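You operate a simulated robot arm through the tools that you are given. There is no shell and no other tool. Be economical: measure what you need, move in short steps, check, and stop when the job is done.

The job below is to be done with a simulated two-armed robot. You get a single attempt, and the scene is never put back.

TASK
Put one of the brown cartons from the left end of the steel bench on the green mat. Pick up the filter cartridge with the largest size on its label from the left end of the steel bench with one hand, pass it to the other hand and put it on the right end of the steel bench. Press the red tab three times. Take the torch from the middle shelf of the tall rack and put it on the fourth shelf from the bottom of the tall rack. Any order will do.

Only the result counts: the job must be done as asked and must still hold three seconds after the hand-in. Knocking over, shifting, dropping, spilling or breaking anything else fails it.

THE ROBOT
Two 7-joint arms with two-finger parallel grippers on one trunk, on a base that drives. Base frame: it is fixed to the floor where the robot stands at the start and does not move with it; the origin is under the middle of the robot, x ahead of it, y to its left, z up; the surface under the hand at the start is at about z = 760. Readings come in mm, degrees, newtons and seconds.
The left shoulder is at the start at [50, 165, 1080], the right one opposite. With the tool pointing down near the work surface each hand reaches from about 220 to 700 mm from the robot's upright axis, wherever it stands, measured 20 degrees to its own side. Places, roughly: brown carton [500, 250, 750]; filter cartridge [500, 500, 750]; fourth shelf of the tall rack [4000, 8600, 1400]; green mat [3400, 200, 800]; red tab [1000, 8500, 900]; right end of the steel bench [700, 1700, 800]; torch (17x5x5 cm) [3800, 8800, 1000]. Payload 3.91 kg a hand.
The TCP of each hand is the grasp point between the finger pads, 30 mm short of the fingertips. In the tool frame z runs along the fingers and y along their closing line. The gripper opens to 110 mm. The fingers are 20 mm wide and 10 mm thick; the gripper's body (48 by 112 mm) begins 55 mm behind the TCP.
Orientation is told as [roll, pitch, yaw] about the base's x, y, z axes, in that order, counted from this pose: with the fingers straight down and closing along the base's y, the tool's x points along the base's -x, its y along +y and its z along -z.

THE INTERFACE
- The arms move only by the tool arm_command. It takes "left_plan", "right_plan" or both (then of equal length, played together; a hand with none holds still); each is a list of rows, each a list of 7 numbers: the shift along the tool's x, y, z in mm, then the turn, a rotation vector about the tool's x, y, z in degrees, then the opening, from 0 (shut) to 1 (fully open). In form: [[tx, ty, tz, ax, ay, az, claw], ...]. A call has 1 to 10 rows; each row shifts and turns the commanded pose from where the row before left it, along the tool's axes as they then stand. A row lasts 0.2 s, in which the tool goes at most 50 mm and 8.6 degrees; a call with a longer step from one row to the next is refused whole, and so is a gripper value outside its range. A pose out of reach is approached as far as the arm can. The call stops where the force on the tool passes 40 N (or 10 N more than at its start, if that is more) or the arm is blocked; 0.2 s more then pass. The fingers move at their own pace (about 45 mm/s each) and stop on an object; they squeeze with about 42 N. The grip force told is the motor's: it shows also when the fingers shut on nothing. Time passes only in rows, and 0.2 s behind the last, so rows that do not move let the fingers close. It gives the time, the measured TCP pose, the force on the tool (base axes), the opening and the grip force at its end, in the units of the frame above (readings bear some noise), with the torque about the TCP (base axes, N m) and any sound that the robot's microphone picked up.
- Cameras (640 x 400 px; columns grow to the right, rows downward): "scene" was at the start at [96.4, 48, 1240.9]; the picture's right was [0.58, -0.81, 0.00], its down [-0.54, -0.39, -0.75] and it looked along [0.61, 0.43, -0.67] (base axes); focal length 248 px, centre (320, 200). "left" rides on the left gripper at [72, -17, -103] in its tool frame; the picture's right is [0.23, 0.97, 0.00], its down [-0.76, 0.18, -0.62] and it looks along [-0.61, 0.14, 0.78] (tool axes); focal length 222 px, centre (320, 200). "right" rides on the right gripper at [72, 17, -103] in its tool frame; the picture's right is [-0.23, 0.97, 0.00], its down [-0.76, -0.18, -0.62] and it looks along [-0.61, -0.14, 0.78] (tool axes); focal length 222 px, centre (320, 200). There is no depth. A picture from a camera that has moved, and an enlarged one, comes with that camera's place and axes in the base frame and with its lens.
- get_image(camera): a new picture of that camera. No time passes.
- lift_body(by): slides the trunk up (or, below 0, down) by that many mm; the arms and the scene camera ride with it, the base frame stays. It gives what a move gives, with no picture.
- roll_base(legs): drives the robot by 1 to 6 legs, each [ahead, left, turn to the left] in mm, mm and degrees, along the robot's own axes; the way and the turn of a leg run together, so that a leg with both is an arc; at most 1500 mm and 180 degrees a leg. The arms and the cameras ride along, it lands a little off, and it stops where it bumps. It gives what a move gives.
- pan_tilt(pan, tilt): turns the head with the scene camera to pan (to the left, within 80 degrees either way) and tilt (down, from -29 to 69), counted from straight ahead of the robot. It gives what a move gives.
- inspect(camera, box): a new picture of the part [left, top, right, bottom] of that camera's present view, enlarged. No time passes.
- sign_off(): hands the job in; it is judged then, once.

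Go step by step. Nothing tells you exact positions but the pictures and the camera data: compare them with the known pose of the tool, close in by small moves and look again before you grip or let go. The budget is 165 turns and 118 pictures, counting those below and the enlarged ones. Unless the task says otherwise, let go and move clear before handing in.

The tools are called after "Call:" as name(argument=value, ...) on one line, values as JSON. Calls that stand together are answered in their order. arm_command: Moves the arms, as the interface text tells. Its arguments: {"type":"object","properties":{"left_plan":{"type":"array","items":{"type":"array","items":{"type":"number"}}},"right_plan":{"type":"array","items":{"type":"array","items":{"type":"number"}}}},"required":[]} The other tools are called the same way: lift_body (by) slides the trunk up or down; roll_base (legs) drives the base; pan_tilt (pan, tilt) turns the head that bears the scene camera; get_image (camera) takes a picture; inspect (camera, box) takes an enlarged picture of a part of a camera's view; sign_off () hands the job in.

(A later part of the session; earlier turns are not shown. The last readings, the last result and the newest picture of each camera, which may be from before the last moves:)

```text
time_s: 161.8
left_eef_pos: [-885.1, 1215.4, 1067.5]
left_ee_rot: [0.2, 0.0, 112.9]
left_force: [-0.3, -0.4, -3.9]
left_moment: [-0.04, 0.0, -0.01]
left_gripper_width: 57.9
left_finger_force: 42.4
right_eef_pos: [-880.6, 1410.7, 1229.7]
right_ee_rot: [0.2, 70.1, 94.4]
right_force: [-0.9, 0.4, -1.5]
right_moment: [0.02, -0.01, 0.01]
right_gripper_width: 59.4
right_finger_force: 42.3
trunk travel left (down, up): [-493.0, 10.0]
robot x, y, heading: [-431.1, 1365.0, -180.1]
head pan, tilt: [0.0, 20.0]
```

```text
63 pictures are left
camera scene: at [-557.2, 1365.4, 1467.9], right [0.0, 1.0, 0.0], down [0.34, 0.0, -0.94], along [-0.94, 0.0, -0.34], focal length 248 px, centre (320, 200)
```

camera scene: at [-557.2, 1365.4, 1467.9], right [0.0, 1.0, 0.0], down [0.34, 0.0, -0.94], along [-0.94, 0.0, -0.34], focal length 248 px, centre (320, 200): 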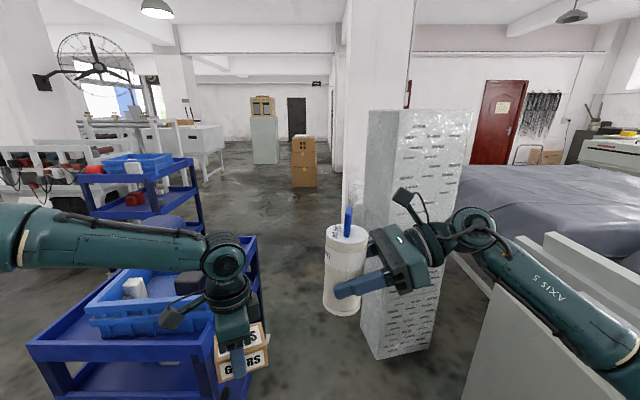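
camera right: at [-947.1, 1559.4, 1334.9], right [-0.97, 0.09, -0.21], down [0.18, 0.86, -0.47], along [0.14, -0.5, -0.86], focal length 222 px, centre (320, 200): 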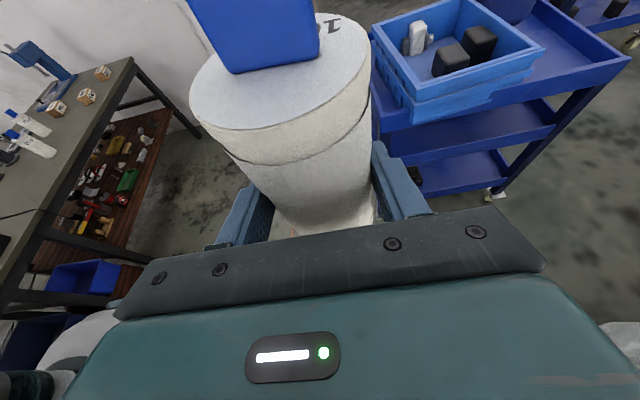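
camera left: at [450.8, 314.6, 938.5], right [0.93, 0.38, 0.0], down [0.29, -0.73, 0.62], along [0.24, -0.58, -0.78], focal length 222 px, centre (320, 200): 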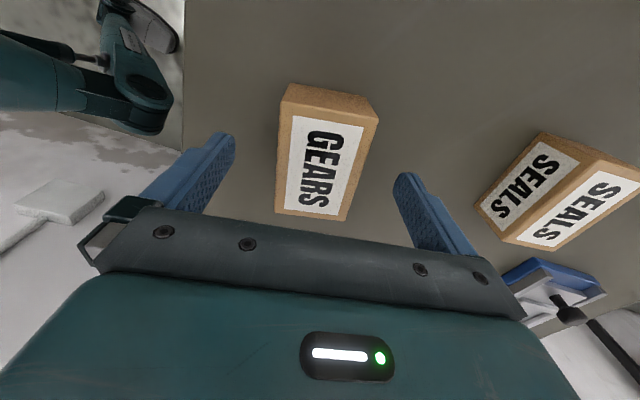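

A lane leads ahead between the blue cart and the perforated pillar. I'll shift 120 mm left and drive ahead 700 mm, then look again.

Call:
roll_base(legs=[[0, 120, 0], [700, 0, 0]])

Call:
pan_tilt(pan=-20, tilt=30)

Call:
get_image(camera="scene")

```text
time_s: 166.1
left_eef_pos: [-1355.8, 1112.9, 1068.2]
left_ee_rot: [0.0, 0.0, 113.2]
left_force: [-0.5, 0.5, -2.8]
left_moment: [0.0, -0.02, 0.03]
left_gripper_width: 58.0
left_finger_force: 42.1
right_eef_pos: [-1355.7, 1306.4, 1229.3]
right_ee_rot: [-0.1, 69.9, 94.5]
right_force: [-0.2, -0.2, -1.8]
right_moment: [0.04, 0.01, 0.01]
right_gripper_width: 59.6
right_finger_force: 41.5
trunk travel left (down, up): [-493.0, 10.0]
robot x, y, heading: [-907.9, 1264.7, -179.5]
head pan, tilt: [0.0, 20.0]
stopped in leg 2: the robot was blocked; the commanded pose is now the measured one
```

```text
time_s: 166.9
left_eef_pos: [-1356.5, 1113.2, 1067.3]
left_ee_rot: [0.1, 0.0, 113.1]
left_force: [0.7, 0.6, -3.2]
left_moment: [-0.02, -0.01, -0.01]
left_gripper_width: 57.5
left_finger_force: 41.8
right_eef_pos: [-1356.6, 1308.6, 1229.7]
right_ee_rot: [-0.1, 70.0, 94.6]
right_force: [-0.2, 0.3, -1.7]
right_moment: [-0.03, 0.0, -0.04]
right_gripper_width: 59.2
right_finger_force: 42.2
trunk travel left (down, up): [-493.0, 10.0]
robot x, y, heading: [-909.9, 1263.9, -179.8]
head pan, tilt: [-20.0, 30.0]
```

```text
62 pictures are left
camera scene: at [-1023.8, 1294.1, 1451.9], right [0.34, 0.94, 0.0], down [0.47, -0.17, -0.87], along [-0.82, 0.29, -0.5], focal length 248 px, centre (320, 200)
```

scene: 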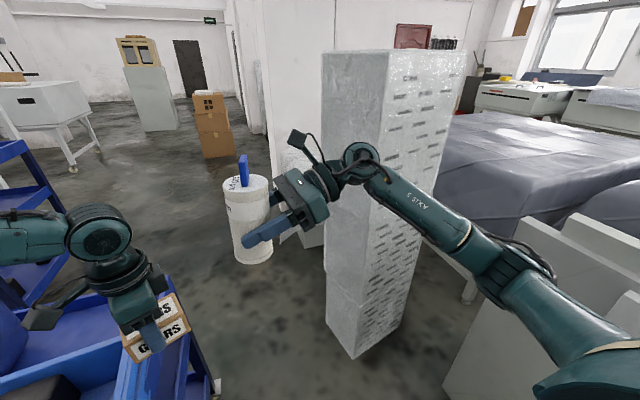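

I'm blocked by the blue cart's near corner, so this lane is too narrow for my base. I'll back off and look at the other side of the cart.

Call:
roll_base(legs=[[-350, 0, 0], [0, 1100, 0]])

Call:
pan_tilt(pan=0, tilt=22)

Call:
get_image(camera="scene")

```text
time_s: 178.7
left_eef_pos: [-1005.8, 16.5, 1068.6]
left_ee_rot: [0.0, 0.0, 112.7]
left_force: [-0.1, 0.8, -3.3]
left_moment: [-0.03, 0.02, 0.03]
left_gripper_width: 57.8
left_finger_force: 41.8
right_eef_pos: [-1004.2, 211.2, 1229.1]
right_ee_rot: [0.1, 70.0, 94.4]
right_force: [0.1, -0.1, -1.9]
right_moment: [0.0, -0.02, 0.03]
right_gripper_width: 59.5
right_finger_force: 42.2
trunk travel left (down, up): [-493.0, 10.0]
robot x, y, heading: [-559.3, 166.2, -179.9]
head pan, tilt: [-20.0, 30.0]
```

```text
time_s: 179.6
left_eef_pos: [-1007.0, 16.2, 1069.0]
left_ee_rot: [0.2, 0.0, 112.7]
left_force: [0.1, -0.8, -2.2]
left_moment: [-0.04, -0.02, -0.03]
left_gripper_width: 57.7
left_finger_force: 42.6
right_eef_pos: [-1005.3, 211.0, 1229.6]
right_ee_rot: [0.1, 69.9, 94.3]
right_force: [0.2, -0.3, -1.1]
right_moment: [0.0, -0.03, 0.02]
right_gripper_width: 59.4
right_finger_force: 41.8
trunk travel left (down, up): [-493.0, 10.0]
robot x, y, heading: [-556.4, 166.7, -180.1]
head pan, tilt: [0.0, 22.0]
```

```text
61 pictures are left
camera scene: at [-679.6, 164.6, 1464.7], right [0.0, 1.0, 0.0], down [0.38, 0.0, -0.93], along [-0.93, 0.0, -0.38], focal length 248 px, centre (320, 200)
```

scene: 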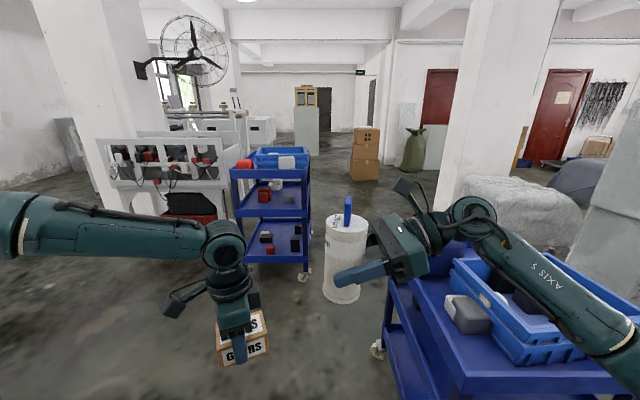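

Now I see a way: between the far blue cart and the near one, then across the hall left of the white column. Driving there in stages.

Call:
roll_base(legs=[[0, 186, 0], [1200, 0, 0], [0, 0, -45]])

Call:
pan_tilt(pan=0, tilt=32)

Call:
get_image(camera="scene")

```text
time_s: 181.9
left_eef_pos: [-1005.8, -123.0, 1068.5]
left_ee_rot: [0.4, 2.2, 109.7]
left_force: [0.0, 1.6, -3.0]
left_moment: [-0.02, 0.01, 0.01]
left_gripper_width: 57.7
left_finger_force: 41.8
right_eef_pos: [-1006.4, 63.6, 1227.2]
right_ee_rot: [-0.3, 71.2, 93.1]
right_force: [0.0, -0.2, -0.8]
right_moment: [0.03, 0.0, 0.04]
right_gripper_width: 59.3
right_finger_force: 42.1
trunk travel left (down, up): [-493.0, 10.0]
robot x, y, heading: [-555.4, -14.2, 179.5]
head pan, tilt: [0.0, 22.0]
stopped in leg 1: the robot was blocked; the commanded pose is now the measured one
```

```text
time_s: 182.6
left_eef_pos: [-1007.7, -124.7, 1066.6]
left_ee_rot: [0.5, 2.4, 109.9]
left_force: [0.1, 0.3, -2.9]
left_moment: [0.0, -0.02, 0.0]
left_gripper_width: 58.0
left_finger_force: 42.5
right_eef_pos: [-1007.9, 64.3, 1225.1]
right_ee_rot: [-0.4, 71.6, 93.2]
right_force: [-0.3, -0.2, -2.0]
right_moment: [0.02, -0.01, 0.02]
right_gripper_width: 59.1
right_finger_force: 42.0
trunk travel left (down, up): [-493.0, 10.0]
robot x, y, heading: [-557.5, -11.2, 179.2]
head pan, tilt: [0.0, 32.0]
```

```text
60 pictures are left
camera scene: at [-681.3, 17.8, 1448.2], right [0.01, 1.0, -0.03], down [0.53, -0.03, -0.85], along [-0.85, -0.01, -0.53], focal length 248 px, centre (320, 200)
```

scene: 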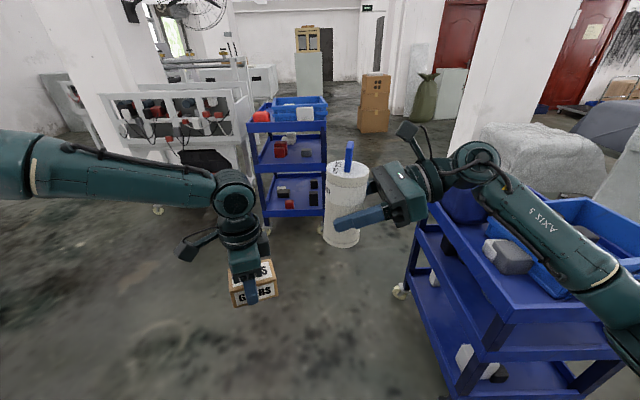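

My left elbow touched the wall; I'll move 35 mm off it and go ahead.

Call:
roll_base(legs=[[0, -45, 0], [1150, 0, 0.5], [0, 0, -45]])

Call:
get_image(camera="scene")

```text
time_s: 191.2
left_eef_pos: [-2127.8, 253.3, 1064.2]
left_ee_rot: [0.1, 0.8, 66.1]
left_force: [-0.7, -0.1, -3.3]
left_moment: [0.0, 0.02, -0.02]
left_gripper_width: 57.5
left_finger_force: 42.3
right_eef_pos: [-1999.1, 385.6, 1229.0]
right_ee_rot: [-0.1, 69.9, 49.4]
right_force: [-0.6, 0.2, -1.5]
right_moment: [-0.01, -0.04, 0.0]
right_gripper_width: 59.4
right_finger_force: 42.0
trunk travel left (down, up): [-493.0, 10.0]
robot x, y, heading: [-1715.0, 37.2, 135.0]
head pan, tilt: [0.0, 32.0]
```

```text
59 pictures are left
camera scene: at [-1799.0, 121.2, 1448.8], right [0.7, 0.71, 0.0], down [0.38, -0.37, -0.85], along [-0.6, 0.6, -0.53], focal length 248 px, centre (320, 200)
```

scene: 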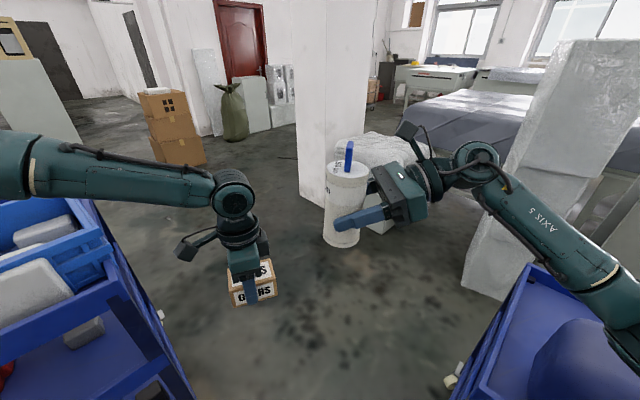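

The way ahead is open. I'll pass between the carts and cross the hall to the left of the white column.

Call:
roll_base(legs=[[0, 130, 0], [1440, 0, 0], [0, 0, 40], [1500, 0, 0], [0, 0, -70]])

Call:
get_image(camera="scene")

```text
time_s: 211.6
left_eef_pos: [-4569.7, 1478.1, 1064.8]
left_ee_rot: [0.0, 0.9, 36.9]
left_force: [-0.3, -0.4, -3.2]
left_moment: [0.0, 0.01, 0.05]
left_gripper_width: 57.7
left_finger_force: 42.1
right_eef_pos: [-4392.3, 1530.8, 1227.7]
right_ee_rot: [-0.2, 69.9, 20.2]
right_force: [-0.6, 0.5, -0.3]
right_moment: [-0.01, -0.02, 0.01]
right_gripper_width: 59.5
right_finger_force: 41.9
trunk travel left (down, up): [-493.0, 10.0]
robot x, y, heading: [-4313.2, 1087.6, 106.0]
head pan, tilt: [0.0, 32.0]
```

```text
58 pictures are left
camera scene: at [-4347.6, 1201.6, 1448.8], right [0.96, 0.28, 0.0], down [0.15, -0.51, -0.85], along [-0.23, 0.81, -0.53], focal length 248 px, centre (320, 200)
```

scene: 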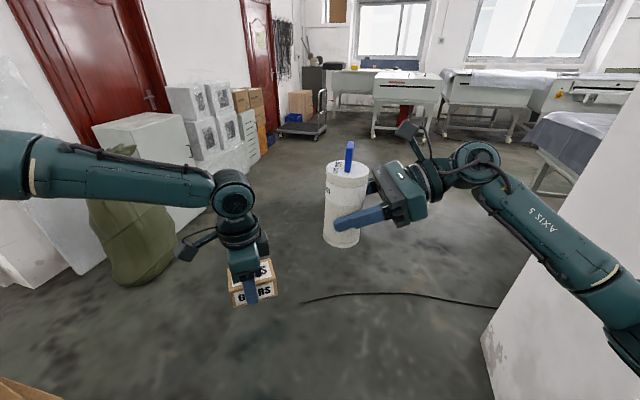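

Open floor ahead past the column. Driving on along +y.

Call:
roll_base(legs=[[0, 0, -16], [1500, 0, 0], [1300, 0, 0], [0, 0, -45]])

Call:
get_image(camera="scene")

```text
time_s: 228.2
left_eef_pos: [-4091.6, 4311.3, 1066.0]
left_ee_rot: [0.0, 0.8, -24.3]
left_force: [0.5, 0.0, -2.9]
left_moment: [-0.04, 0.04, 0.0]
left_gripper_width: 57.8
left_finger_force: 42.1
right_eef_pos: [-3959.9, 4182.0, 1227.9]
right_ee_rot: [-0.1, 69.9, -41.0]
right_force: [0.4, -0.3, -1.1]
right_moment: [0.0, -0.02, 0.01]
right_gripper_width: 59.5
right_finger_force: 42.1
trunk travel left (down, up): [-493.0, 10.0]
robot x, y, heading: [-4308.2, 3896.4, 45.1]
head pan, tilt: [0.0, 32.0]
```

```text
57 pictures are left
camera scene: at [-4225.9, 3982.4, 1448.8], right [0.71, -0.71, 0.0], down [-0.38, -0.37, -0.85], along [0.6, 0.6, -0.53], focal length 248 px, centre (320, 200)
```

scene: 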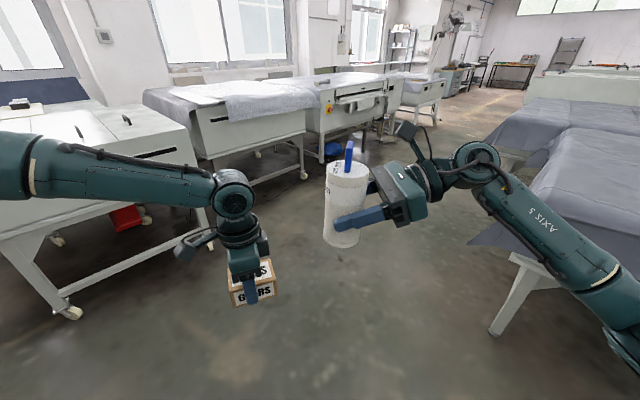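

The aisle between the machines and the covered beds leads on to +x. Driving through it.

Call:
roll_base(legs=[[1500, 0, 0], [0, 0, -45], [1500, 0, 0], [1400, 0, 0]])

Call:
pan_tilt(pan=-30, tilt=25)

Call:
get_image(camera="scene")

Call:
pan_tilt(pan=35, tilt=18)

Call:
get_image(camera="scene")

```text
time_s: 251.3
left_eef_pos: [93.4, 5055.7, 1064.3]
left_ee_rot: [0.0, 0.8, -69.3]
left_force: [0.0, -0.1, -3.3]
left_moment: [0.06, -0.01, -0.01]
left_gripper_width: 57.8
left_finger_force: 41.5
right_eef_pos: [95.4, 4871.2, 1228.1]
right_ee_rot: [0.0, 69.9, -86.1]
right_force: [0.2, -0.2, -1.5]
right_moment: [0.03, -0.01, -0.01]
right_gripper_width: 59.5
right_finger_force: 42.3
trunk travel left (down, up): [-493.0, 10.0]
robot x, y, heading: [-354.2, 4924.2, -0.2]
head pan, tilt: [0.0, 32.0]
```

```text
time_s: 252.2
left_eef_pos: [91.4, 5055.9, 1065.7]
left_ee_rot: [0.0, 0.9, -69.3]
left_force: [-0.4, -1.0, -3.5]
left_moment: [0.03, 0.0, -0.04]
left_gripper_width: 57.5
left_finger_force: 42.3
right_eef_pos: [96.0, 4872.7, 1228.4]
right_ee_rot: [-0.1, 69.9, -86.0]
right_force: [-0.4, -0.2, -0.9]
right_moment: [-0.01, -0.03, 0.0]
right_gripper_width: 59.1
right_finger_force: 41.8
trunk travel left (down, up): [-493.0, 10.0]
robot x, y, heading: [-353.1, 4918.5, -0.3]
head pan, tilt: [-30.0, 25.0]
```

```text
56 pictures are left
camera scene: at [-244.5, 4872.3, 1459.9], right [-0.5, -0.86, 0.0], down [-0.37, 0.21, -0.91], along [0.78, -0.45, -0.42], focal length 248 px, centre (320, 200)
```

scene: 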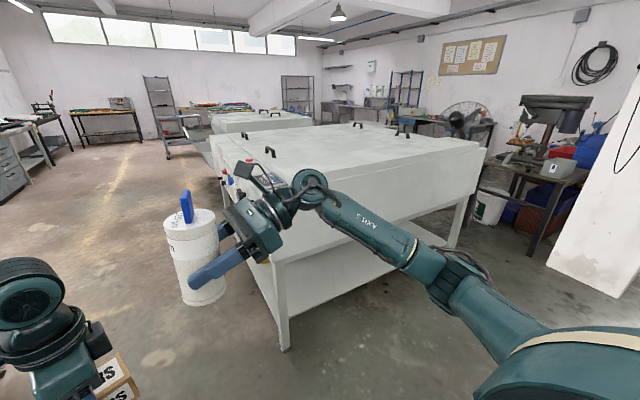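

```text
time_s: 253.6
left_eef_pos: [93.5, 5057.1, 1065.0]
left_ee_rot: [-0.1, 0.8, -69.3]
left_force: [0.3, -0.4, -1.1]
left_moment: [0.02, 0.02, 0.0]
left_gripper_width: 57.7
left_finger_force: 41.7
right_eef_pos: [95.2, 4871.3, 1228.4]
right_ee_rot: [0.0, 69.8, -86.1]
right_force: [0.4, 0.0, -1.3]
right_moment: [-0.03, -0.02, 0.0]
right_gripper_width: 59.5
right_finger_force: 41.5
trunk travel left (down, up): [-493.0, 10.0]
robot x, y, heading: [-352.6, 4916.7, -0.4]
head pan, tilt: [35.0, 18.0]
```

```text
55 pictures are left
camera scene: at [-247.6, 4971.8, 1471.2], right [0.57, -0.82, 0.0], down [-0.25, -0.18, -0.95], along [0.78, 0.54, -0.31], focal length 248 px, centre (320, 200)
```

scene: 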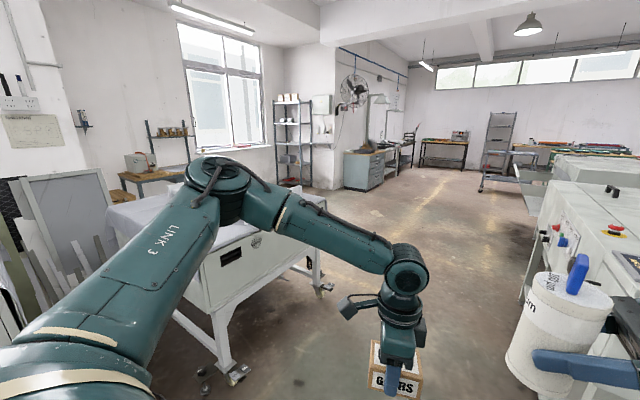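

I see the bench's end with the drill press, reachable along a lane beside the white machine. Driving there facing -y.

Call:
roll_base(legs=[[0, 0, -90], [0, 480, 0], [1400, 0, 0]])

Call:
pan_tilt(pan=15, tilt=25)

Call:
get_image(camera="scene")

```text
time_s: 268.7
left_eef_pos: [262.7, 3077.7, 1065.7]
left_ee_rot: [0.0, 0.8, -159.3]
left_force: [-0.6, -0.3, -3.1]
left_moment: [0.04, -0.01, 0.02]
left_gripper_width: 57.9
left_finger_force: 41.6
right_eef_pos: [78.9, 3075.8, 1228.2]
right_ee_rot: [0.0, 70.0, -176.2]
right_force: [-0.2, 0.4, -1.7]
right_moment: [-0.06, 0.05, 0.0]
right_gripper_width: 59.0
right_finger_force: 42.1
trunk travel left (down, up): [-493.0, 10.0]
robot x, y, heading: [124.6, 3524.6, -90.1]
head pan, tilt: [35.0, 18.0]
```

```text
time_s: 269.5
left_eef_pos: [263.5, 3077.1, 1065.0]
left_ee_rot: [0.0, 0.8, -159.4]
left_force: [-0.5, 0.6, -2.3]
left_moment: [0.05, 0.02, -0.03]
left_gripper_width: 57.6
left_finger_force: 42.2
right_eef_pos: [78.7, 3076.1, 1227.7]
right_ee_rot: [-0.1, 69.9, -176.1]
right_force: [-0.5, -0.3, -0.8]
right_moment: [0.0, -0.03, 0.0]
right_gripper_width: 59.5
right_finger_force: 41.6
trunk travel left (down, up): [-493.0, 10.0]
robot x, y, heading: [128.7, 3525.7, -90.3]
head pan, tilt: [15.0, 25.0]
```

```text
54 pictures are left
camera scene: at [148.5, 3404.3, 1459.9], right [-0.97, -0.26, 0.0], down [-0.11, 0.41, -0.91], along [0.23, -0.88, -0.42], focal length 248 px, centre (320, 200)
```

scene: 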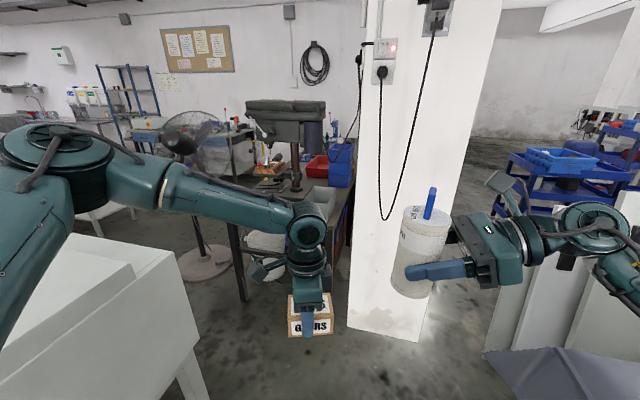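

The bench end is accessible from here. I'll move closer to see the surface around the drill press.

Call:
roll_base(legs=[[0, 330, 0], [600, 0, 0]])

Call:
pan_tilt(pan=5, tilt=38)

Call:
get_image(camera="scene")

```text
time_s: 272.9
left_eef_pos: [583.7, 3078.2, 1064.1]
left_ee_rot: [-0.1, 0.8, -159.2]
left_force: [0.3, -0.7, -2.9]
left_moment: [0.0, -0.01, -0.01]
left_gripper_width: 57.7
left_finger_force: 41.9
right_eef_pos: [397.8, 3074.9, 1227.3]
right_ee_rot: [-0.4, 69.7, -176.2]
right_force: [0.4, 0.6, -1.8]
right_moment: [0.0, 0.01, 0.0]
right_gripper_width: 59.6
right_finger_force: 41.6
trunk travel left (down, up): [-493.0, 10.0]
robot x, y, heading: [446.8, 3523.7, -90.1]
head pan, tilt: [15.0, 25.0]
stopped in leg 1: the robot was blocked; the commanded pose is now the measured one
```

```text
time_s: 273.6
left_eef_pos: [582.7, 3077.2, 1065.7]
left_ee_rot: [0.1, 0.8, -159.1]
left_force: [0.8, -0.2, -2.6]
left_moment: [-0.02, 0.0, 0.02]
left_gripper_width: 57.9
left_finger_force: 41.9
right_eef_pos: [398.8, 3075.5, 1226.2]
right_ee_rot: [-0.2, 69.8, -176.0]
right_force: [-0.8, -0.2, -1.1]
right_moment: [0.02, -0.03, 0.01]
right_gripper_width: 59.5
right_finger_force: 41.4
trunk travel left (down, up): [-493.0, 10.0]
robot x, y, heading: [445.2, 3520.5, -89.8]
head pan, tilt: [5.0, 38.0]
```

```text
53 pictures are left
camera scene: at [452.1, 3406.7, 1439.6], right [-1.0, -0.09, 0.0], down [-0.05, 0.61, -0.79], along [0.07, -0.79, -0.62], focal length 248 px, centre (320, 200)
```

scene: 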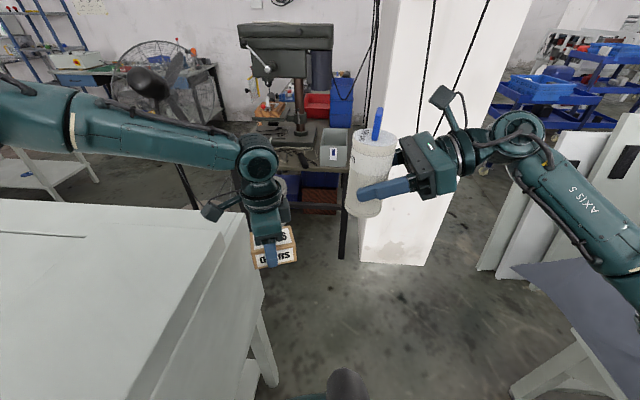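

Backing off the machine side and going on 650 mm.

Call:
roll_base(legs=[[0, -60, 0], [680, 0, 0]])

Call:
pan_tilt(pan=10, tilt=42)

Call:
get_image(camera="scene")

```text
time_s: 278.2
left_eef_pos: [517.9, 2396.0, 1064.2]
left_ee_rot: [-0.1, 0.9, -159.6]
left_force: [0.0, 0.8, -3.1]
left_moment: [0.02, -0.01, 0.01]
left_gripper_width: 58.1
left_finger_force: 41.4
right_eef_pos: [333.4, 2395.0, 1227.8]
right_ee_rot: [-0.3, 69.9, -176.5]
right_force: [0.2, -0.1, -1.2]
right_moment: [-0.04, -0.01, -0.01]
right_gripper_width: 59.1
right_finger_force: 42.1
trunk travel left (down, up): [-493.0, 10.0]
robot x, y, heading: [382.4, 2840.8, -90.5]
head pan, tilt: [5.0, 38.0]
```

```text
time_s: 278.8
left_eef_pos: [518.2, 2396.0, 1064.1]
left_ee_rot: [-0.1, 0.9, -159.6]
left_force: [-0.5, 0.3, -3.2]
left_moment: [0.04, -0.02, 0.0]
left_gripper_width: 57.7
left_finger_force: 42.4
right_eef_pos: [332.7, 2396.7, 1227.5]
right_ee_rot: [-0.3, 69.9, -176.5]
right_force: [0.9, 0.2, -0.5]
right_moment: [0.04, 0.04, 0.0]
right_gripper_width: 59.7
right_finger_force: 42.0
trunk travel left (down, up): [-493.0, 10.0]
robot x, y, heading: [385.9, 2842.6, -90.2]
head pan, tilt: [10.0, 42.0]
```

```text
52 pictures are left
camera scene: at [395.6, 2730.1, 1433.6], right [-0.99, -0.17, 0.0], down [-0.11, 0.66, -0.74], along [0.12, -0.73, -0.67], focal length 248 px, centre (320, 200)
```

scene: 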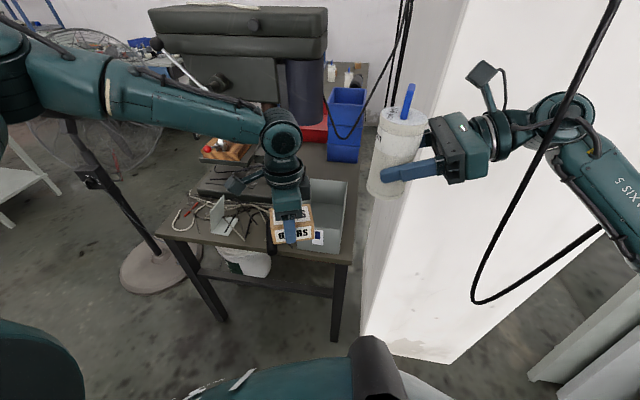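

Call:
get_image(camera="left")

Call:
inspect(camera="scene", box=[150, 90, 400, 270])

```text
51 pictures are left
camera left: at [579.1, 2437.4, 1168.1], right [0.55, -0.83, 0.0], down [-0.66, -0.44, 0.61], along [-0.51, -0.34, -0.79], focal length 222 px, centre (320, 200)
```

left: 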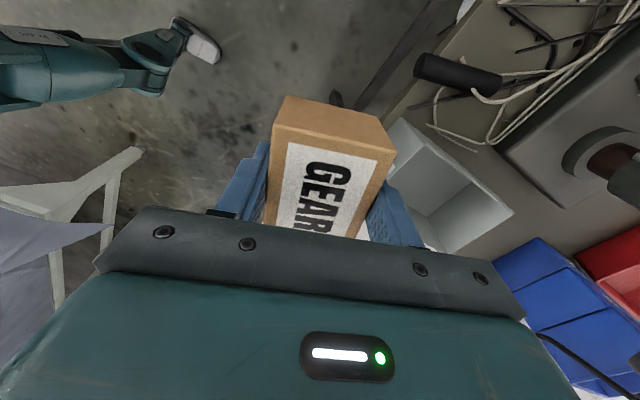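

```text
2.22 times, centred on (275, 180) of scene
camera zoom: at [395.6, 2730.1, 1433.6], right [-0.99, -0.17, 0.0], down [-0.11, 0.66, -0.74], along [0.12, -0.73, -0.67], focal length 552 px, centre (420, 244)
```

zoom: 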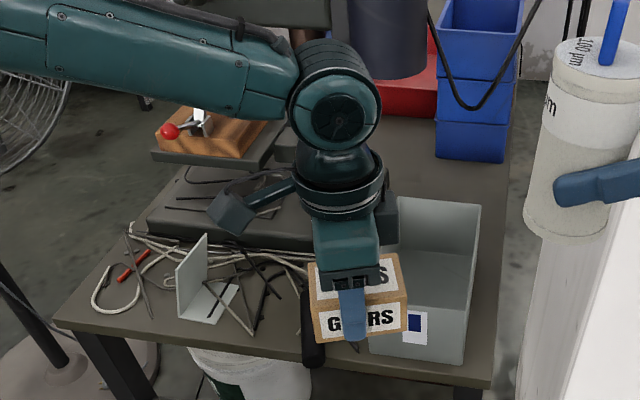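

The bench end itself is crowded, so the best free spot is near (820, 1640), reached from the bench's long back side. I'll drive round the white machine.

Call:
roll_base(legs=[[0, -60, 0], [-1500, 0, 0], [-600, 0, 0], [0, 0, 90], [1400, 0, 0]])

Call:
pan_tilt(pan=-15, tilt=22)

Call:
get_image(camera="scene")

```text
time_s: 291.6
left_eef_pos: [635.8, 4609.4, 1067.5]
left_ee_rot: [-1.1, -0.2, -134.3]
left_force: [-8.9, 1.5, 4.2]
left_moment: [-0.04, -0.13, -0.07]
left_gripper_width: 59.0
left_finger_force: 21.2
right_eef_pos: [481.6, 4525.8, 1228.6]
right_ee_rot: [-0.2, 69.8, -150.4]
right_force: [0.4, 0.0, -1.1]
right_moment: [-0.03, -0.01, -0.01]
right_gripper_width: 59.5
right_finger_force: 41.8
trunk travel left (down, up): [-493.0, 10.0]
robot x, y, heading: [329.5, 4951.9, -64.5]
head pan, tilt: [10.0, 42.0]
stopped in leg 4: the force on the tool passed its limit at 66 N (the readings are from after the stop); the commanded pose is now the measured one
```

```text
time_s: 292.5
left_eef_pos: [636.1, 4609.6, 1067.3]
left_ee_rot: [-0.9, -0.2, -134.2]
left_force: [-14.3, 3.5, 2.1]
left_moment: [-0.01, 0.04, -0.16]
left_gripper_width: 59.1
left_finger_force: 20.9
right_eef_pos: [479.6, 4525.3, 1227.7]
right_ee_rot: [-0.1, 69.9, -150.3]
right_force: [-0.6, 0.2, -1.7]
right_moment: [0.0, 0.0, 0.02]
right_gripper_width: 59.7
right_finger_force: 42.1
trunk travel left (down, up): [-493.0, 10.0]
robot x, y, heading: [331.5, 4944.3, -64.4]
head pan, tilt: [-15.0, 22.0]
```

```text
49 pictures are left
camera scene: at [357.0, 4831.0, 1464.8], right [-0.98, -0.19, 0.0], down [-0.07, 0.37, -0.93], along [0.17, -0.91, -0.37], focal length 248 px, centre (320, 200)
```

scene: 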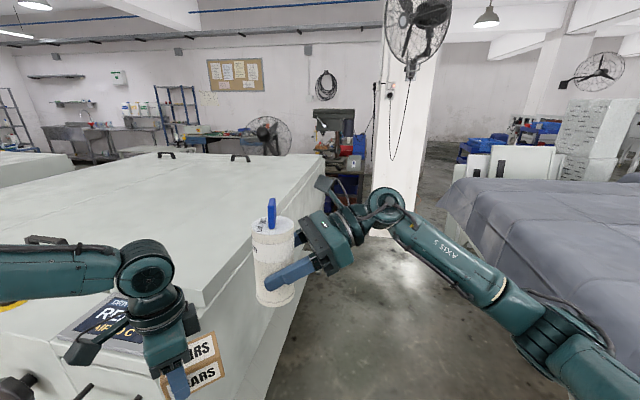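

The carton brushed the machine's top while I turned. I'll turn back, raise the left hand and check the grip.

Call:
roll_base(legs=[[0, 0, -24]])

Call:
arm_command(left_plan=[[0, 0, -20, 0, 0, 0, 0.35], [0, 0, -40, 0, 0, 0, 0.35], [0, 0, -40, 0, 0, 0, 0.35], [0, 0, -30, 0, 0, 0, 0.35]])

Call:
get_image(camera="left")

Call:
get_image(camera="scene")

```text
time_s: 294.2
left_eef_pos: [472.3, 4512.1, 1067.4]
left_ee_rot: [-1.0, -0.2, -158.2]
left_force: [-0.4, 0.6, -3.4]
left_moment: [0.03, -0.07, -0.01]
left_gripper_width: 59.2
left_finger_force: 42.5
right_eef_pos: [295.2, 4500.1, 1228.2]
right_ee_rot: [-0.3, 69.7, -174.6]
right_force: [-0.1, -0.1, -2.3]
right_moment: [0.01, 0.04, 0.03]
right_gripper_width: 59.3
right_finger_force: 42.2
trunk travel left (down, up): [-493.0, 10.0]
robot x, y, heading: [335.4, 4949.2, -88.5]
head pan, tilt: [-15.0, 22.0]
```

```text
time_s: 295.2
left_eef_pos: [477.2, 4512.9, 1199.3]
left_ee_rot: [-1.0, -0.1, -158.2]
left_force: [0.0, -0.2, -2.2]
left_moment: [0.01, -0.03, 0.02]
left_gripper_width: 58.7
left_finger_force: 42.1
left hand out of reach, approached as far as the arm can: row 1
right_eef_pos: [296.1, 4500.8, 1227.9]
right_ee_rot: [-0.3, 69.8, -174.5]
right_force: [-0.1, 0.4, -0.9]
right_moment: [0.0, 0.02, 0.01]
right_gripper_width: 59.8
right_finger_force: 41.4
trunk travel left (down, up): [-493.0, 10.0]
robot x, y, heading: [332.8, 4950.7, -88.4]
head pan, tilt: [-15.0, 22.0]
```

```text
48 pictures are left
camera left: at [539.8, 4554.9, 1301.2], right [0.57, -0.82, -0.02], down [-0.64, -0.46, 0.62], along [-0.52, -0.34, -0.78], focal length 222 px, centre (320, 200)
```

left: 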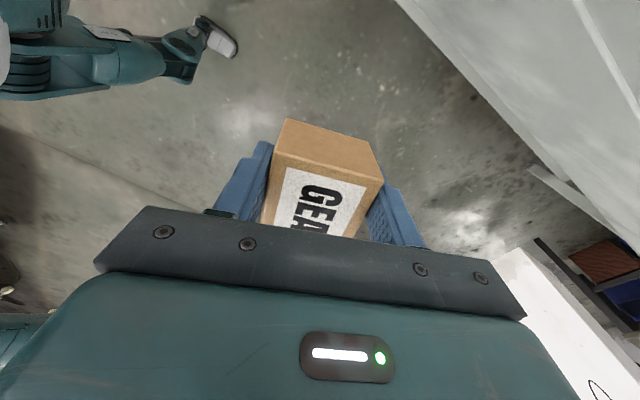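

```text
47 pictures are left
camera scene: at [308.5, 4828.5, 1464.7], right [-0.97, 0.23, 0.0], down [0.09, 0.36, -0.93], along [-0.22, -0.9, -0.37], focal length 248 px, centre (320, 200)
```

scene: 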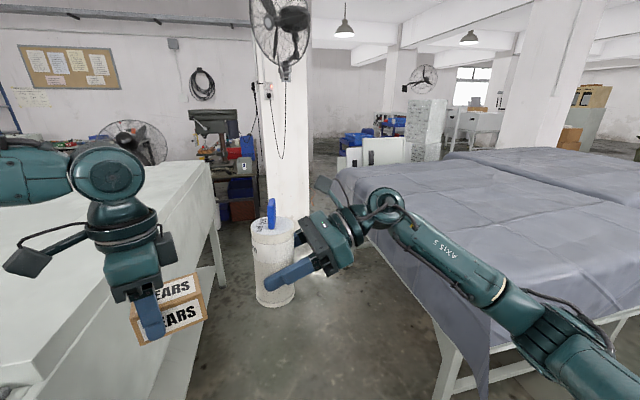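

Grip is still firm. I'll move clear of the machine before turning, then drive along the aisle.

Call:
roll_base(legs=[[-150, -350, 0], [0, 0, 88], [1450, 0, 0], [400, 0, 0]])

Call:
get_image(camera="scene")

```text
time_s: 311.5
left_eef_pos: [2271.0, 5182.2, 1197.3]
left_ee_rot: [-1.0, -0.3, -70.8]
left_force: [0.5, -0.2, -4.1]
left_moment: [0.07, 0.04, 0.0]
left_gripper_width: 58.0
left_finger_force: 41.7
right_eef_pos: [2278.0, 5001.0, 1227.1]
right_ee_rot: [-0.4, 69.7, -87.1]
right_force: [-0.5, -0.2, -1.3]
right_moment: [-0.01, 0.0, 0.02]
right_gripper_width: 59.5
right_finger_force: 41.8
trunk travel left (down, up): [-493.0, 10.0]
robot x, y, heading: [1832.4, 5055.5, -0.9]
head pan, tilt: [-15.0, 22.0]
```

```text
46 pictures are left
camera scene: at [1948.6, 5027.3, 1464.7], right [-0.27, -0.96, 0.0], down [-0.36, 0.1, -0.93], along [0.89, -0.25, -0.38], focal length 248 px, centre (320, 200)
```

scene: 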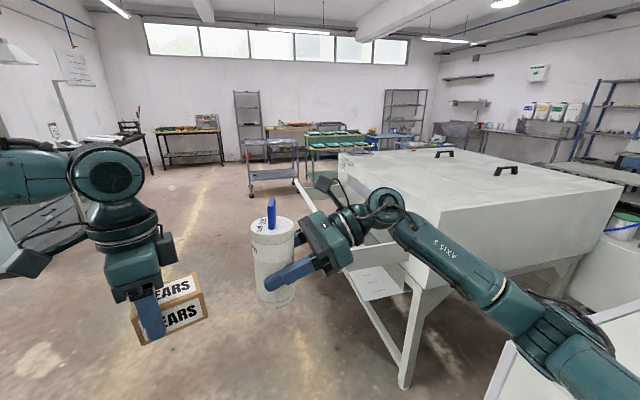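

I'll pass the second machine too, around its far end, then come back along the other side.

Call:
roll_base(legs=[[0, 0, 1], [1500, 0, 0], [1500, 0, 0], [250, 0, 0], [0, 0, -90]])

Call:
pan_tilt(pan=-20, tilt=25)

Call:
get_image(camera="scene")

```text
time_s: 331.6
left_eef_pos: [5229.6, 4633.6, 1197.9]
left_ee_rot: [-1.0, -0.3, -159.1]
left_force: [0.5, 0.7, -3.5]
left_moment: [0.03, -0.05, -0.04]
left_gripper_width: 57.6
left_finger_force: 42.3
right_eef_pos: [5047.1, 4621.8, 1227.5]
right_ee_rot: [-0.3, 69.8, -175.3]
right_force: [-0.6, 0.2, -1.6]
right_moment: [-0.01, -0.01, 0.0]
right_gripper_width: 59.5
right_finger_force: 42.1
trunk travel left (down, up): [-493.0, 10.0]
robot x, y, heading: [5090.9, 5067.4, -89.4]
head pan, tilt: [-15.0, 22.0]
```

```text
time_s: 332.2
left_eef_pos: [5230.4, 4633.0, 1198.0]
left_ee_rot: [-0.9, -0.1, -159.1]
left_force: [0.4, -0.1, -2.6]
left_moment: [0.04, -0.08, -0.01]
left_gripper_width: 57.9
left_finger_force: 41.7
right_eef_pos: [5047.6, 4620.9, 1226.1]
right_ee_rot: [-0.3, 69.7, -175.5]
right_force: [-0.7, -0.4, -2.6]
right_moment: [-0.01, 0.04, 0.01]
right_gripper_width: 59.5
right_finger_force: 41.6
trunk travel left (down, up): [-493.0, 10.0]
robot x, y, heading: [5088.9, 5071.2, -89.3]
head pan, tilt: [-20.0, 25.0]
```

```text
45 pictures are left
camera scene: at [5057.3, 4953.5, 1459.9], right [-0.94, 0.33, 0.0], down [0.14, 0.4, -0.91], along [-0.3, -0.86, -0.42], focal length 248 px, centre (320, 200)
```

scene: 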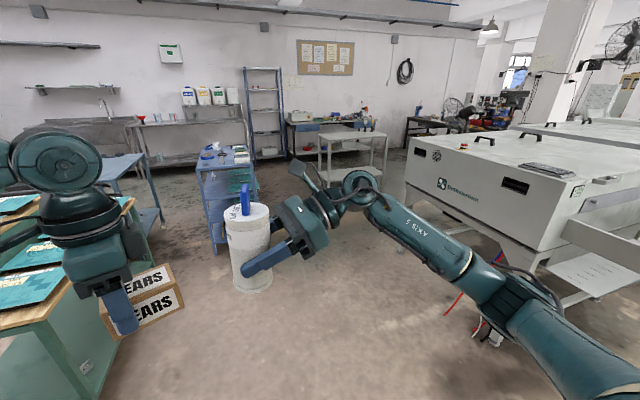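

Open floor in the middle. Moving diagonally ahead and looking again.

Call:
roll_base(legs=[[1350, -600, 0], [500, -150, 0]])

Call:
pan_tilt(pan=-40, tilt=22)

Call:
get_image(camera="scene")

```text
time_s: 342.2
left_eef_pos: [4463.1, 2769.4, 1197.3]
left_ee_rot: [-1.0, -0.1, -160.1]
left_force: [0.4, 0.1, -3.6]
left_moment: [0.03, -0.08, 0.03]
left_gripper_width: 57.6
left_finger_force: 42.0
right_eef_pos: [4281.1, 2763.5, 1226.8]
right_ee_rot: [-0.3, 69.7, -176.5]
right_force: [-0.2, 0.2, -1.7]
right_moment: [0.01, 0.02, -0.01]
right_gripper_width: 59.5
right_finger_force: 42.0
trunk travel left (down, up): [-493.0, 10.0]
robot x, y, heading: [4327.6, 3210.2, -90.2]
head pan, tilt: [-20.0, 25.0]
```

```text
time_s: 343.1
left_eef_pos: [4462.0, 2769.7, 1198.8]
left_ee_rot: [-1.0, -0.1, -160.1]
left_force: [-1.0, 0.2, -3.7]
left_moment: [0.03, -0.04, 0.0]
left_gripper_width: 57.6
left_finger_force: 41.8
right_eef_pos: [4280.1, 2762.3, 1226.5]
right_ee_rot: [-0.4, 69.8, -176.5]
right_force: [-0.2, 0.6, -1.2]
right_moment: [-0.01, 0.02, -0.05]
right_gripper_width: 59.2
right_finger_force: 42.2
trunk travel left (down, up): [-493.0, 10.0]
robot x, y, heading: [4328.8, 3210.6, -90.4]
head pan, tilt: [-40.0, 22.0]
```

```text
44 pictures are left
camera scene: at [4268.3, 3109.1, 1464.7], right [-0.76, 0.65, 0.0], down [0.24, 0.29, -0.93], along [-0.6, -0.71, -0.37], focal length 248 px, centre (320, 200)
```

scene: 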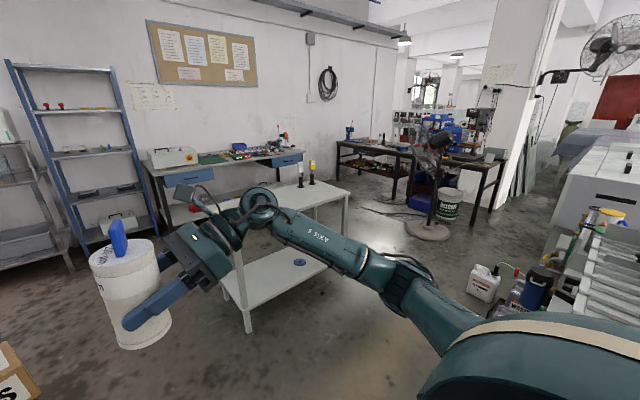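

I can see the mat on the far bench, the grey table, and the steel bench's back with the fan. I'll go through the lane between the grey table and the machine.

Call:
roll_base(legs=[[980, 0, 0], [0, 0, -89.6], [1500, 0, 0], [550, 0, 0]])

Call:
pan_tilt(pan=25, tilt=28)

Call:
get_image(camera="scene")

```text
time_s: 361.8
left_eef_pos: [1839.6, 2084.7, 1197.8]
left_ee_rot: [-0.9, -0.1, 110.4]
left_force: [-0.4, 0.5, -2.8]
left_moment: [-0.09, -0.01, 0.03]
left_gripper_width: 57.6
left_finger_force: 42.5
right_eef_pos: [1832.6, 2267.0, 1228.3]
right_ee_rot: [-0.4, 69.8, 93.8]
right_force: [0.5, -1.1, -1.2]
right_moment: [-0.03, 0.02, -0.01]
right_gripper_width: 59.3
right_finger_force: 41.8
trunk travel left (down, up): [-493.0, 10.0]
robot x, y, heading: [2278.2, 2222.0, -180.0]
head pan, tilt: [-40.0, 22.0]
```

```text
time_s: 363.1
left_eef_pos: [1840.1, 2085.0, 1197.5]
left_ee_rot: [-1.1, -0.2, 110.3]
left_force: [-0.1, 0.9, -2.8]
left_moment: [-0.05, -0.01, 0.0]
left_gripper_width: 57.6
left_finger_force: 42.0
right_eef_pos: [1832.1, 2267.7, 1227.4]
right_ee_rot: [-0.3, 69.8, 93.9]
right_force: [0.2, 0.0, -0.8]
right_moment: [0.01, 0.04, 0.0]
right_gripper_width: 59.5
right_finger_force: 41.7
trunk travel left (down, up): [-493.0, 10.0]
robot x, y, heading: [2279.7, 2222.5, -180.1]
head pan, tilt: [25.0, 28.0]
```

```text
43 pictures are left
camera scene: at [2166.0, 2181.8, 1455.1], right [-0.42, 0.91, 0.0], down [0.43, 0.2, -0.88], along [-0.8, -0.37, -0.47], focal length 248 px, centre (320, 200)
```

scene: 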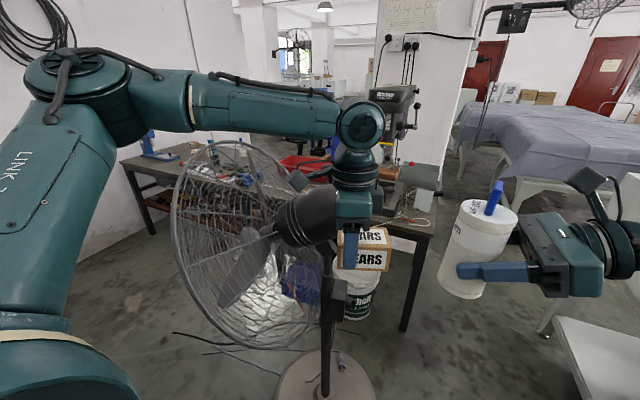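

The big fan stands beside my planned spot, so I'll stay well clear: face +x, sidestep along the table, then turn back towards the bench at y ≈ 1150.

Call:
roll_base(legs=[[-110, 0, 0], [0, 0, -180], [0, -1080, 0], [0, 0, -180]])

Call:
pan_tilt(pan=-25, tilt=28)

Call:
get_image(camera="scene")

```text
time_s: 388.5
left_eef_pos: [1904.6, 1017.3, 1198.3]
left_ee_rot: [-1.0, 0.0, 108.1]
left_force: [0.5, -0.1, -3.1]
left_moment: [-0.03, -0.04, -0.01]
left_gripper_width: 57.6
left_finger_force: 41.8
right_eef_pos: [1902.7, 1199.3, 1227.3]
right_ee_rot: [-0.3, 69.9, 91.7]
right_force: [-0.2, 0.1, -1.2]
right_moment: [-0.06, 0.0, -0.02]
right_gripper_width: 59.4
right_finger_force: 41.7
trunk travel left (down, up): [-493.0, 10.0]
robot x, y, heading: [2347.6, 1134.8, 178.0]
head pan, tilt: [25.0, 28.0]
```

```text
time_s: 389.7
left_eef_pos: [1904.8, 1017.2, 1199.2]
left_ee_rot: [-1.0, -0.1, 108.1]
left_force: [-0.6, 0.2, -2.5]
left_moment: [-0.04, -0.04, -0.02]
left_gripper_width: 57.6
left_finger_force: 42.1
right_eef_pos: [1903.1, 1199.5, 1227.3]
right_ee_rot: [-0.3, 69.6, 91.6]
right_force: [0.5, -0.3, -1.9]
right_moment: [0.0, 0.0, 0.0]
right_gripper_width: 59.5
right_finger_force: 42.0
trunk travel left (down, up): [-493.0, 10.0]
robot x, y, heading: [2350.4, 1135.6, 178.0]
head pan, tilt: [-25.0, 28.0]
```

```text
42 pictures are left
camera scene: at [2237.0, 1178.3, 1455.1], right [0.46, 0.89, 0.0], down [0.42, -0.21, -0.88], along [-0.79, 0.4, -0.47], focal length 248 px, centre (320, 200)
```

scene: 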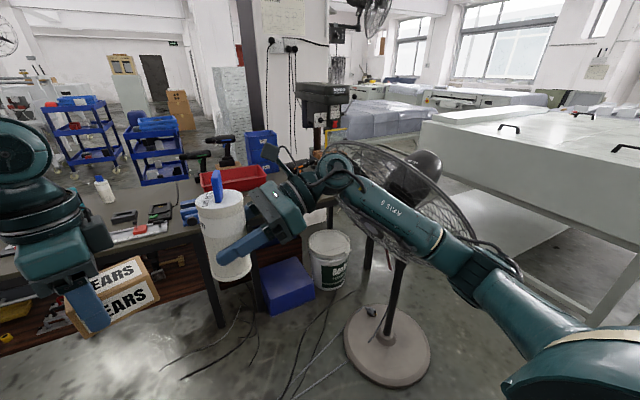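

I'm now clear of the fan. Driving up to the bench's back edge.

Call:
roll_base(legs=[[0, 0, 2], [830, 0, 0]])

Call:
pan_tilt(pan=-35, tilt=38)

Call:
get_image(camera="scene")

```text
time_s: 394.5
left_eef_pos: [1079.8, 1004.8, 1197.1]
left_ee_rot: [-1.0, 0.0, 110.2]
left_force: [0.3, -0.5, -2.6]
left_moment: [-0.05, -0.02, 0.03]
left_gripper_width: 57.5
left_finger_force: 41.9
right_eef_pos: [1072.3, 1185.4, 1227.2]
right_ee_rot: [-0.4, 69.8, 93.8]
right_force: [0.2, -0.1, -0.7]
right_moment: [-0.02, 0.0, 0.03]
right_gripper_width: 59.4
right_finger_force: 41.8
trunk travel left (down, up): [-493.0, 10.0]
robot x, y, heading: [1519.4, 1136.5, 179.7]
head pan, tilt: [-25.0, 28.0]
```

```text
time_s: 395.2
left_eef_pos: [1080.0, 1004.0, 1198.4]
left_ee_rot: [-1.1, -0.1, 110.1]
left_force: [-0.7, 0.4, -3.7]
left_moment: [-0.08, -0.01, -0.02]
left_gripper_width: 57.4
left_finger_force: 42.1
right_eef_pos: [1071.6, 1186.8, 1227.0]
right_ee_rot: [-0.5, 69.7, 93.6]
right_force: [-0.8, -0.6, -1.5]
right_moment: [0.01, 0.01, -0.02]
right_gripper_width: 59.5
right_finger_force: 42.5
trunk travel left (down, up): [-493.0, 10.0]
robot x, y, heading: [1521.4, 1138.0, 180.0]
head pan, tilt: [-35.0, 38.0]
```

```text
41 pictures are left
camera scene: at [1418.2, 1187.6, 1439.6], right [0.58, 0.82, 0.0], down [0.5, -0.35, -0.79], along [-0.64, 0.45, -0.62], focal length 248 px, centre (320, 200)
```

scene: 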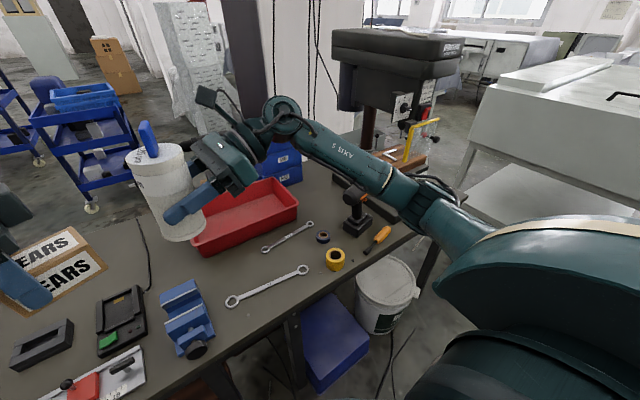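

Now I see a good free spot near (765, 1640), between the red bin and the black drill. I'll swing the right hand round to point forward while extending it.

Call:
arm_command(right_plan=[[0, 20, 0, -7.98, 0, 2.93, 0.3], [1.0, 19.8, 2.8, -7.98, 0, 2.93, 0.3], [2, 19.1, 5.5, -7.98, 0, 2.93, 0.3], [3, 18.1, 8.1, -7.98, 0, 2.93, 0.3], [3.9, 16.6, 10.5, -7.98, 0, 2.93, 0.3], [4.7, 14.7, 12.7, -7.98, 0, 2.93, 0.3], [5.4, 12.6, 14.6, -7.98, 0, 2.93, 0.3], [5.9, 10.2, 16.2, -7.98, 0, 2.93, 0.3], [6.4, 7.5, 17.4, -7.98, 0, 2.93, 0.3], [6.7, 4.7, 18.3, -7.98, 0, 2.93, 0.3]])

Call:
get_image(camera="scene")

```text
time_s: 397.4
left_eef_pos: [1079.3, 1005.3, 1197.5]
left_ee_rot: [-1.0, 0.0, 110.1]
left_force: [-0.5, -0.1, -3.1]
left_moment: [-0.05, -0.05, -0.03]
left_gripper_width: 57.7
left_finger_force: 41.5
right_eef_pos: [872.0, 1171.5, 1225.3]
right_ee_rot: [0.4, 69.6, 9.4]
right_force: [-0.3, 1.1, -1.7]
right_moment: [0.0, 0.0, 0.0]
right_gripper_width: 59.3
right_finger_force: 42.1
trunk travel left (down, up): [-493.0, 10.0]
robot x, y, heading: [1516.2, 1136.7, 180.2]
head pan, tilt: [-35.0, 38.0]
```

```text
40 pictures are left
camera scene: at [1418.0, 1187.4, 1439.5], right [0.58, 0.82, 0.0], down [0.5, -0.35, -0.79], along [-0.64, 0.45, -0.62], focal length 248 px, centre (320, 200)
```

scene: 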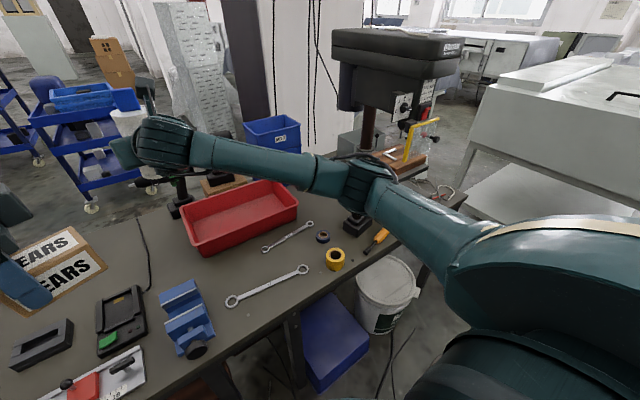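

Hand now points forward. I'll move the base in slightly, then swing the cartridge over to above the spot.

Call:
roll_base(legs=[[80, -60, 0]])

Call:
arm_command(right_plan=[[-2.3, 39.5, -6.1, -7.26, 0, 2.67, 0.3], [-0.4, 40, -1.1, -7.26, 0, 2.67, 0.3], [1.4, 39.8, 3.9, -7.26, 0, 2.67, 0.3], [3.3, 38.9, 8.9, -7.26, 0, 2.67, 0.3], [5, 37.2, 13.7, -7.26, 0, 2.67, 0.3], [6.7, 35, 18.3, 0, 0, 0, 0.3], [6.7, 35, 18.3, 0, 0, 0, 0.3], [6.7, 35, 18.3, 0, 0, 0, 0.3]])

Call:
get_image(camera="scene")

```text
time_s: 398.6
left_eef_pos: [1000.3, 1064.7, 1198.5]
left_ee_rot: [-1.0, -0.2, 110.2]
left_force: [-1.3, 0.4, -2.9]
left_moment: [-0.06, -0.05, -0.03]
left_gripper_width: 57.8
left_finger_force: 42.2
right_eef_pos: [791.7, 1231.3, 1226.9]
right_ee_rot: [0.1, 69.7, 9.2]
right_force: [-0.4, -0.6, -2.3]
right_moment: [0.0, 0.01, 0.02]
right_gripper_width: 59.2
right_finger_force: 42.3
trunk travel left (down, up): [-493.0, 10.0]
robot x, y, heading: [1440.2, 1198.5, 179.8]
head pan, tilt: [-35.0, 38.0]
```

```text
time_s: 400.4
left_eef_pos: [1000.2, 1064.4, 1198.7]
left_ee_rot: [-0.9, -0.2, 110.0]
left_force: [0.9, -0.5, -1.9]
left_moment: [-0.03, -0.02, -0.01]
left_gripper_width: 57.8
left_finger_force: 42.0
right_eef_pos: [796.6, 1553.6, 1225.6]
right_ee_rot: [0.2, 69.8, -29.4]
right_force: [0.8, 1.1, -1.4]
right_moment: [-0.05, 0.01, 0.03]
right_gripper_width: 59.4
right_finger_force: 41.9
trunk travel left (down, up): [-493.0, 10.0]
robot x, y, heading: [1440.2, 1194.6, 179.7]
head pan, tilt: [-35.0, 38.0]
```

```text
39 pictures are left
camera scene: at [1338.9, 1248.4, 1439.5], right [0.58, 0.82, 0.0], down [0.5, -0.36, -0.79], along [-0.64, 0.45, -0.62], focal length 248 px, centre (320, 200)
```

scene: 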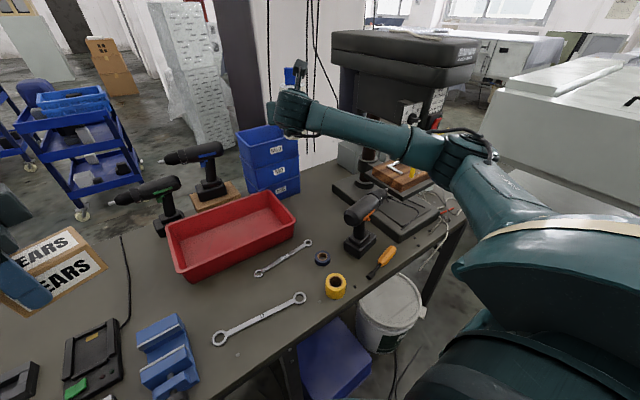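

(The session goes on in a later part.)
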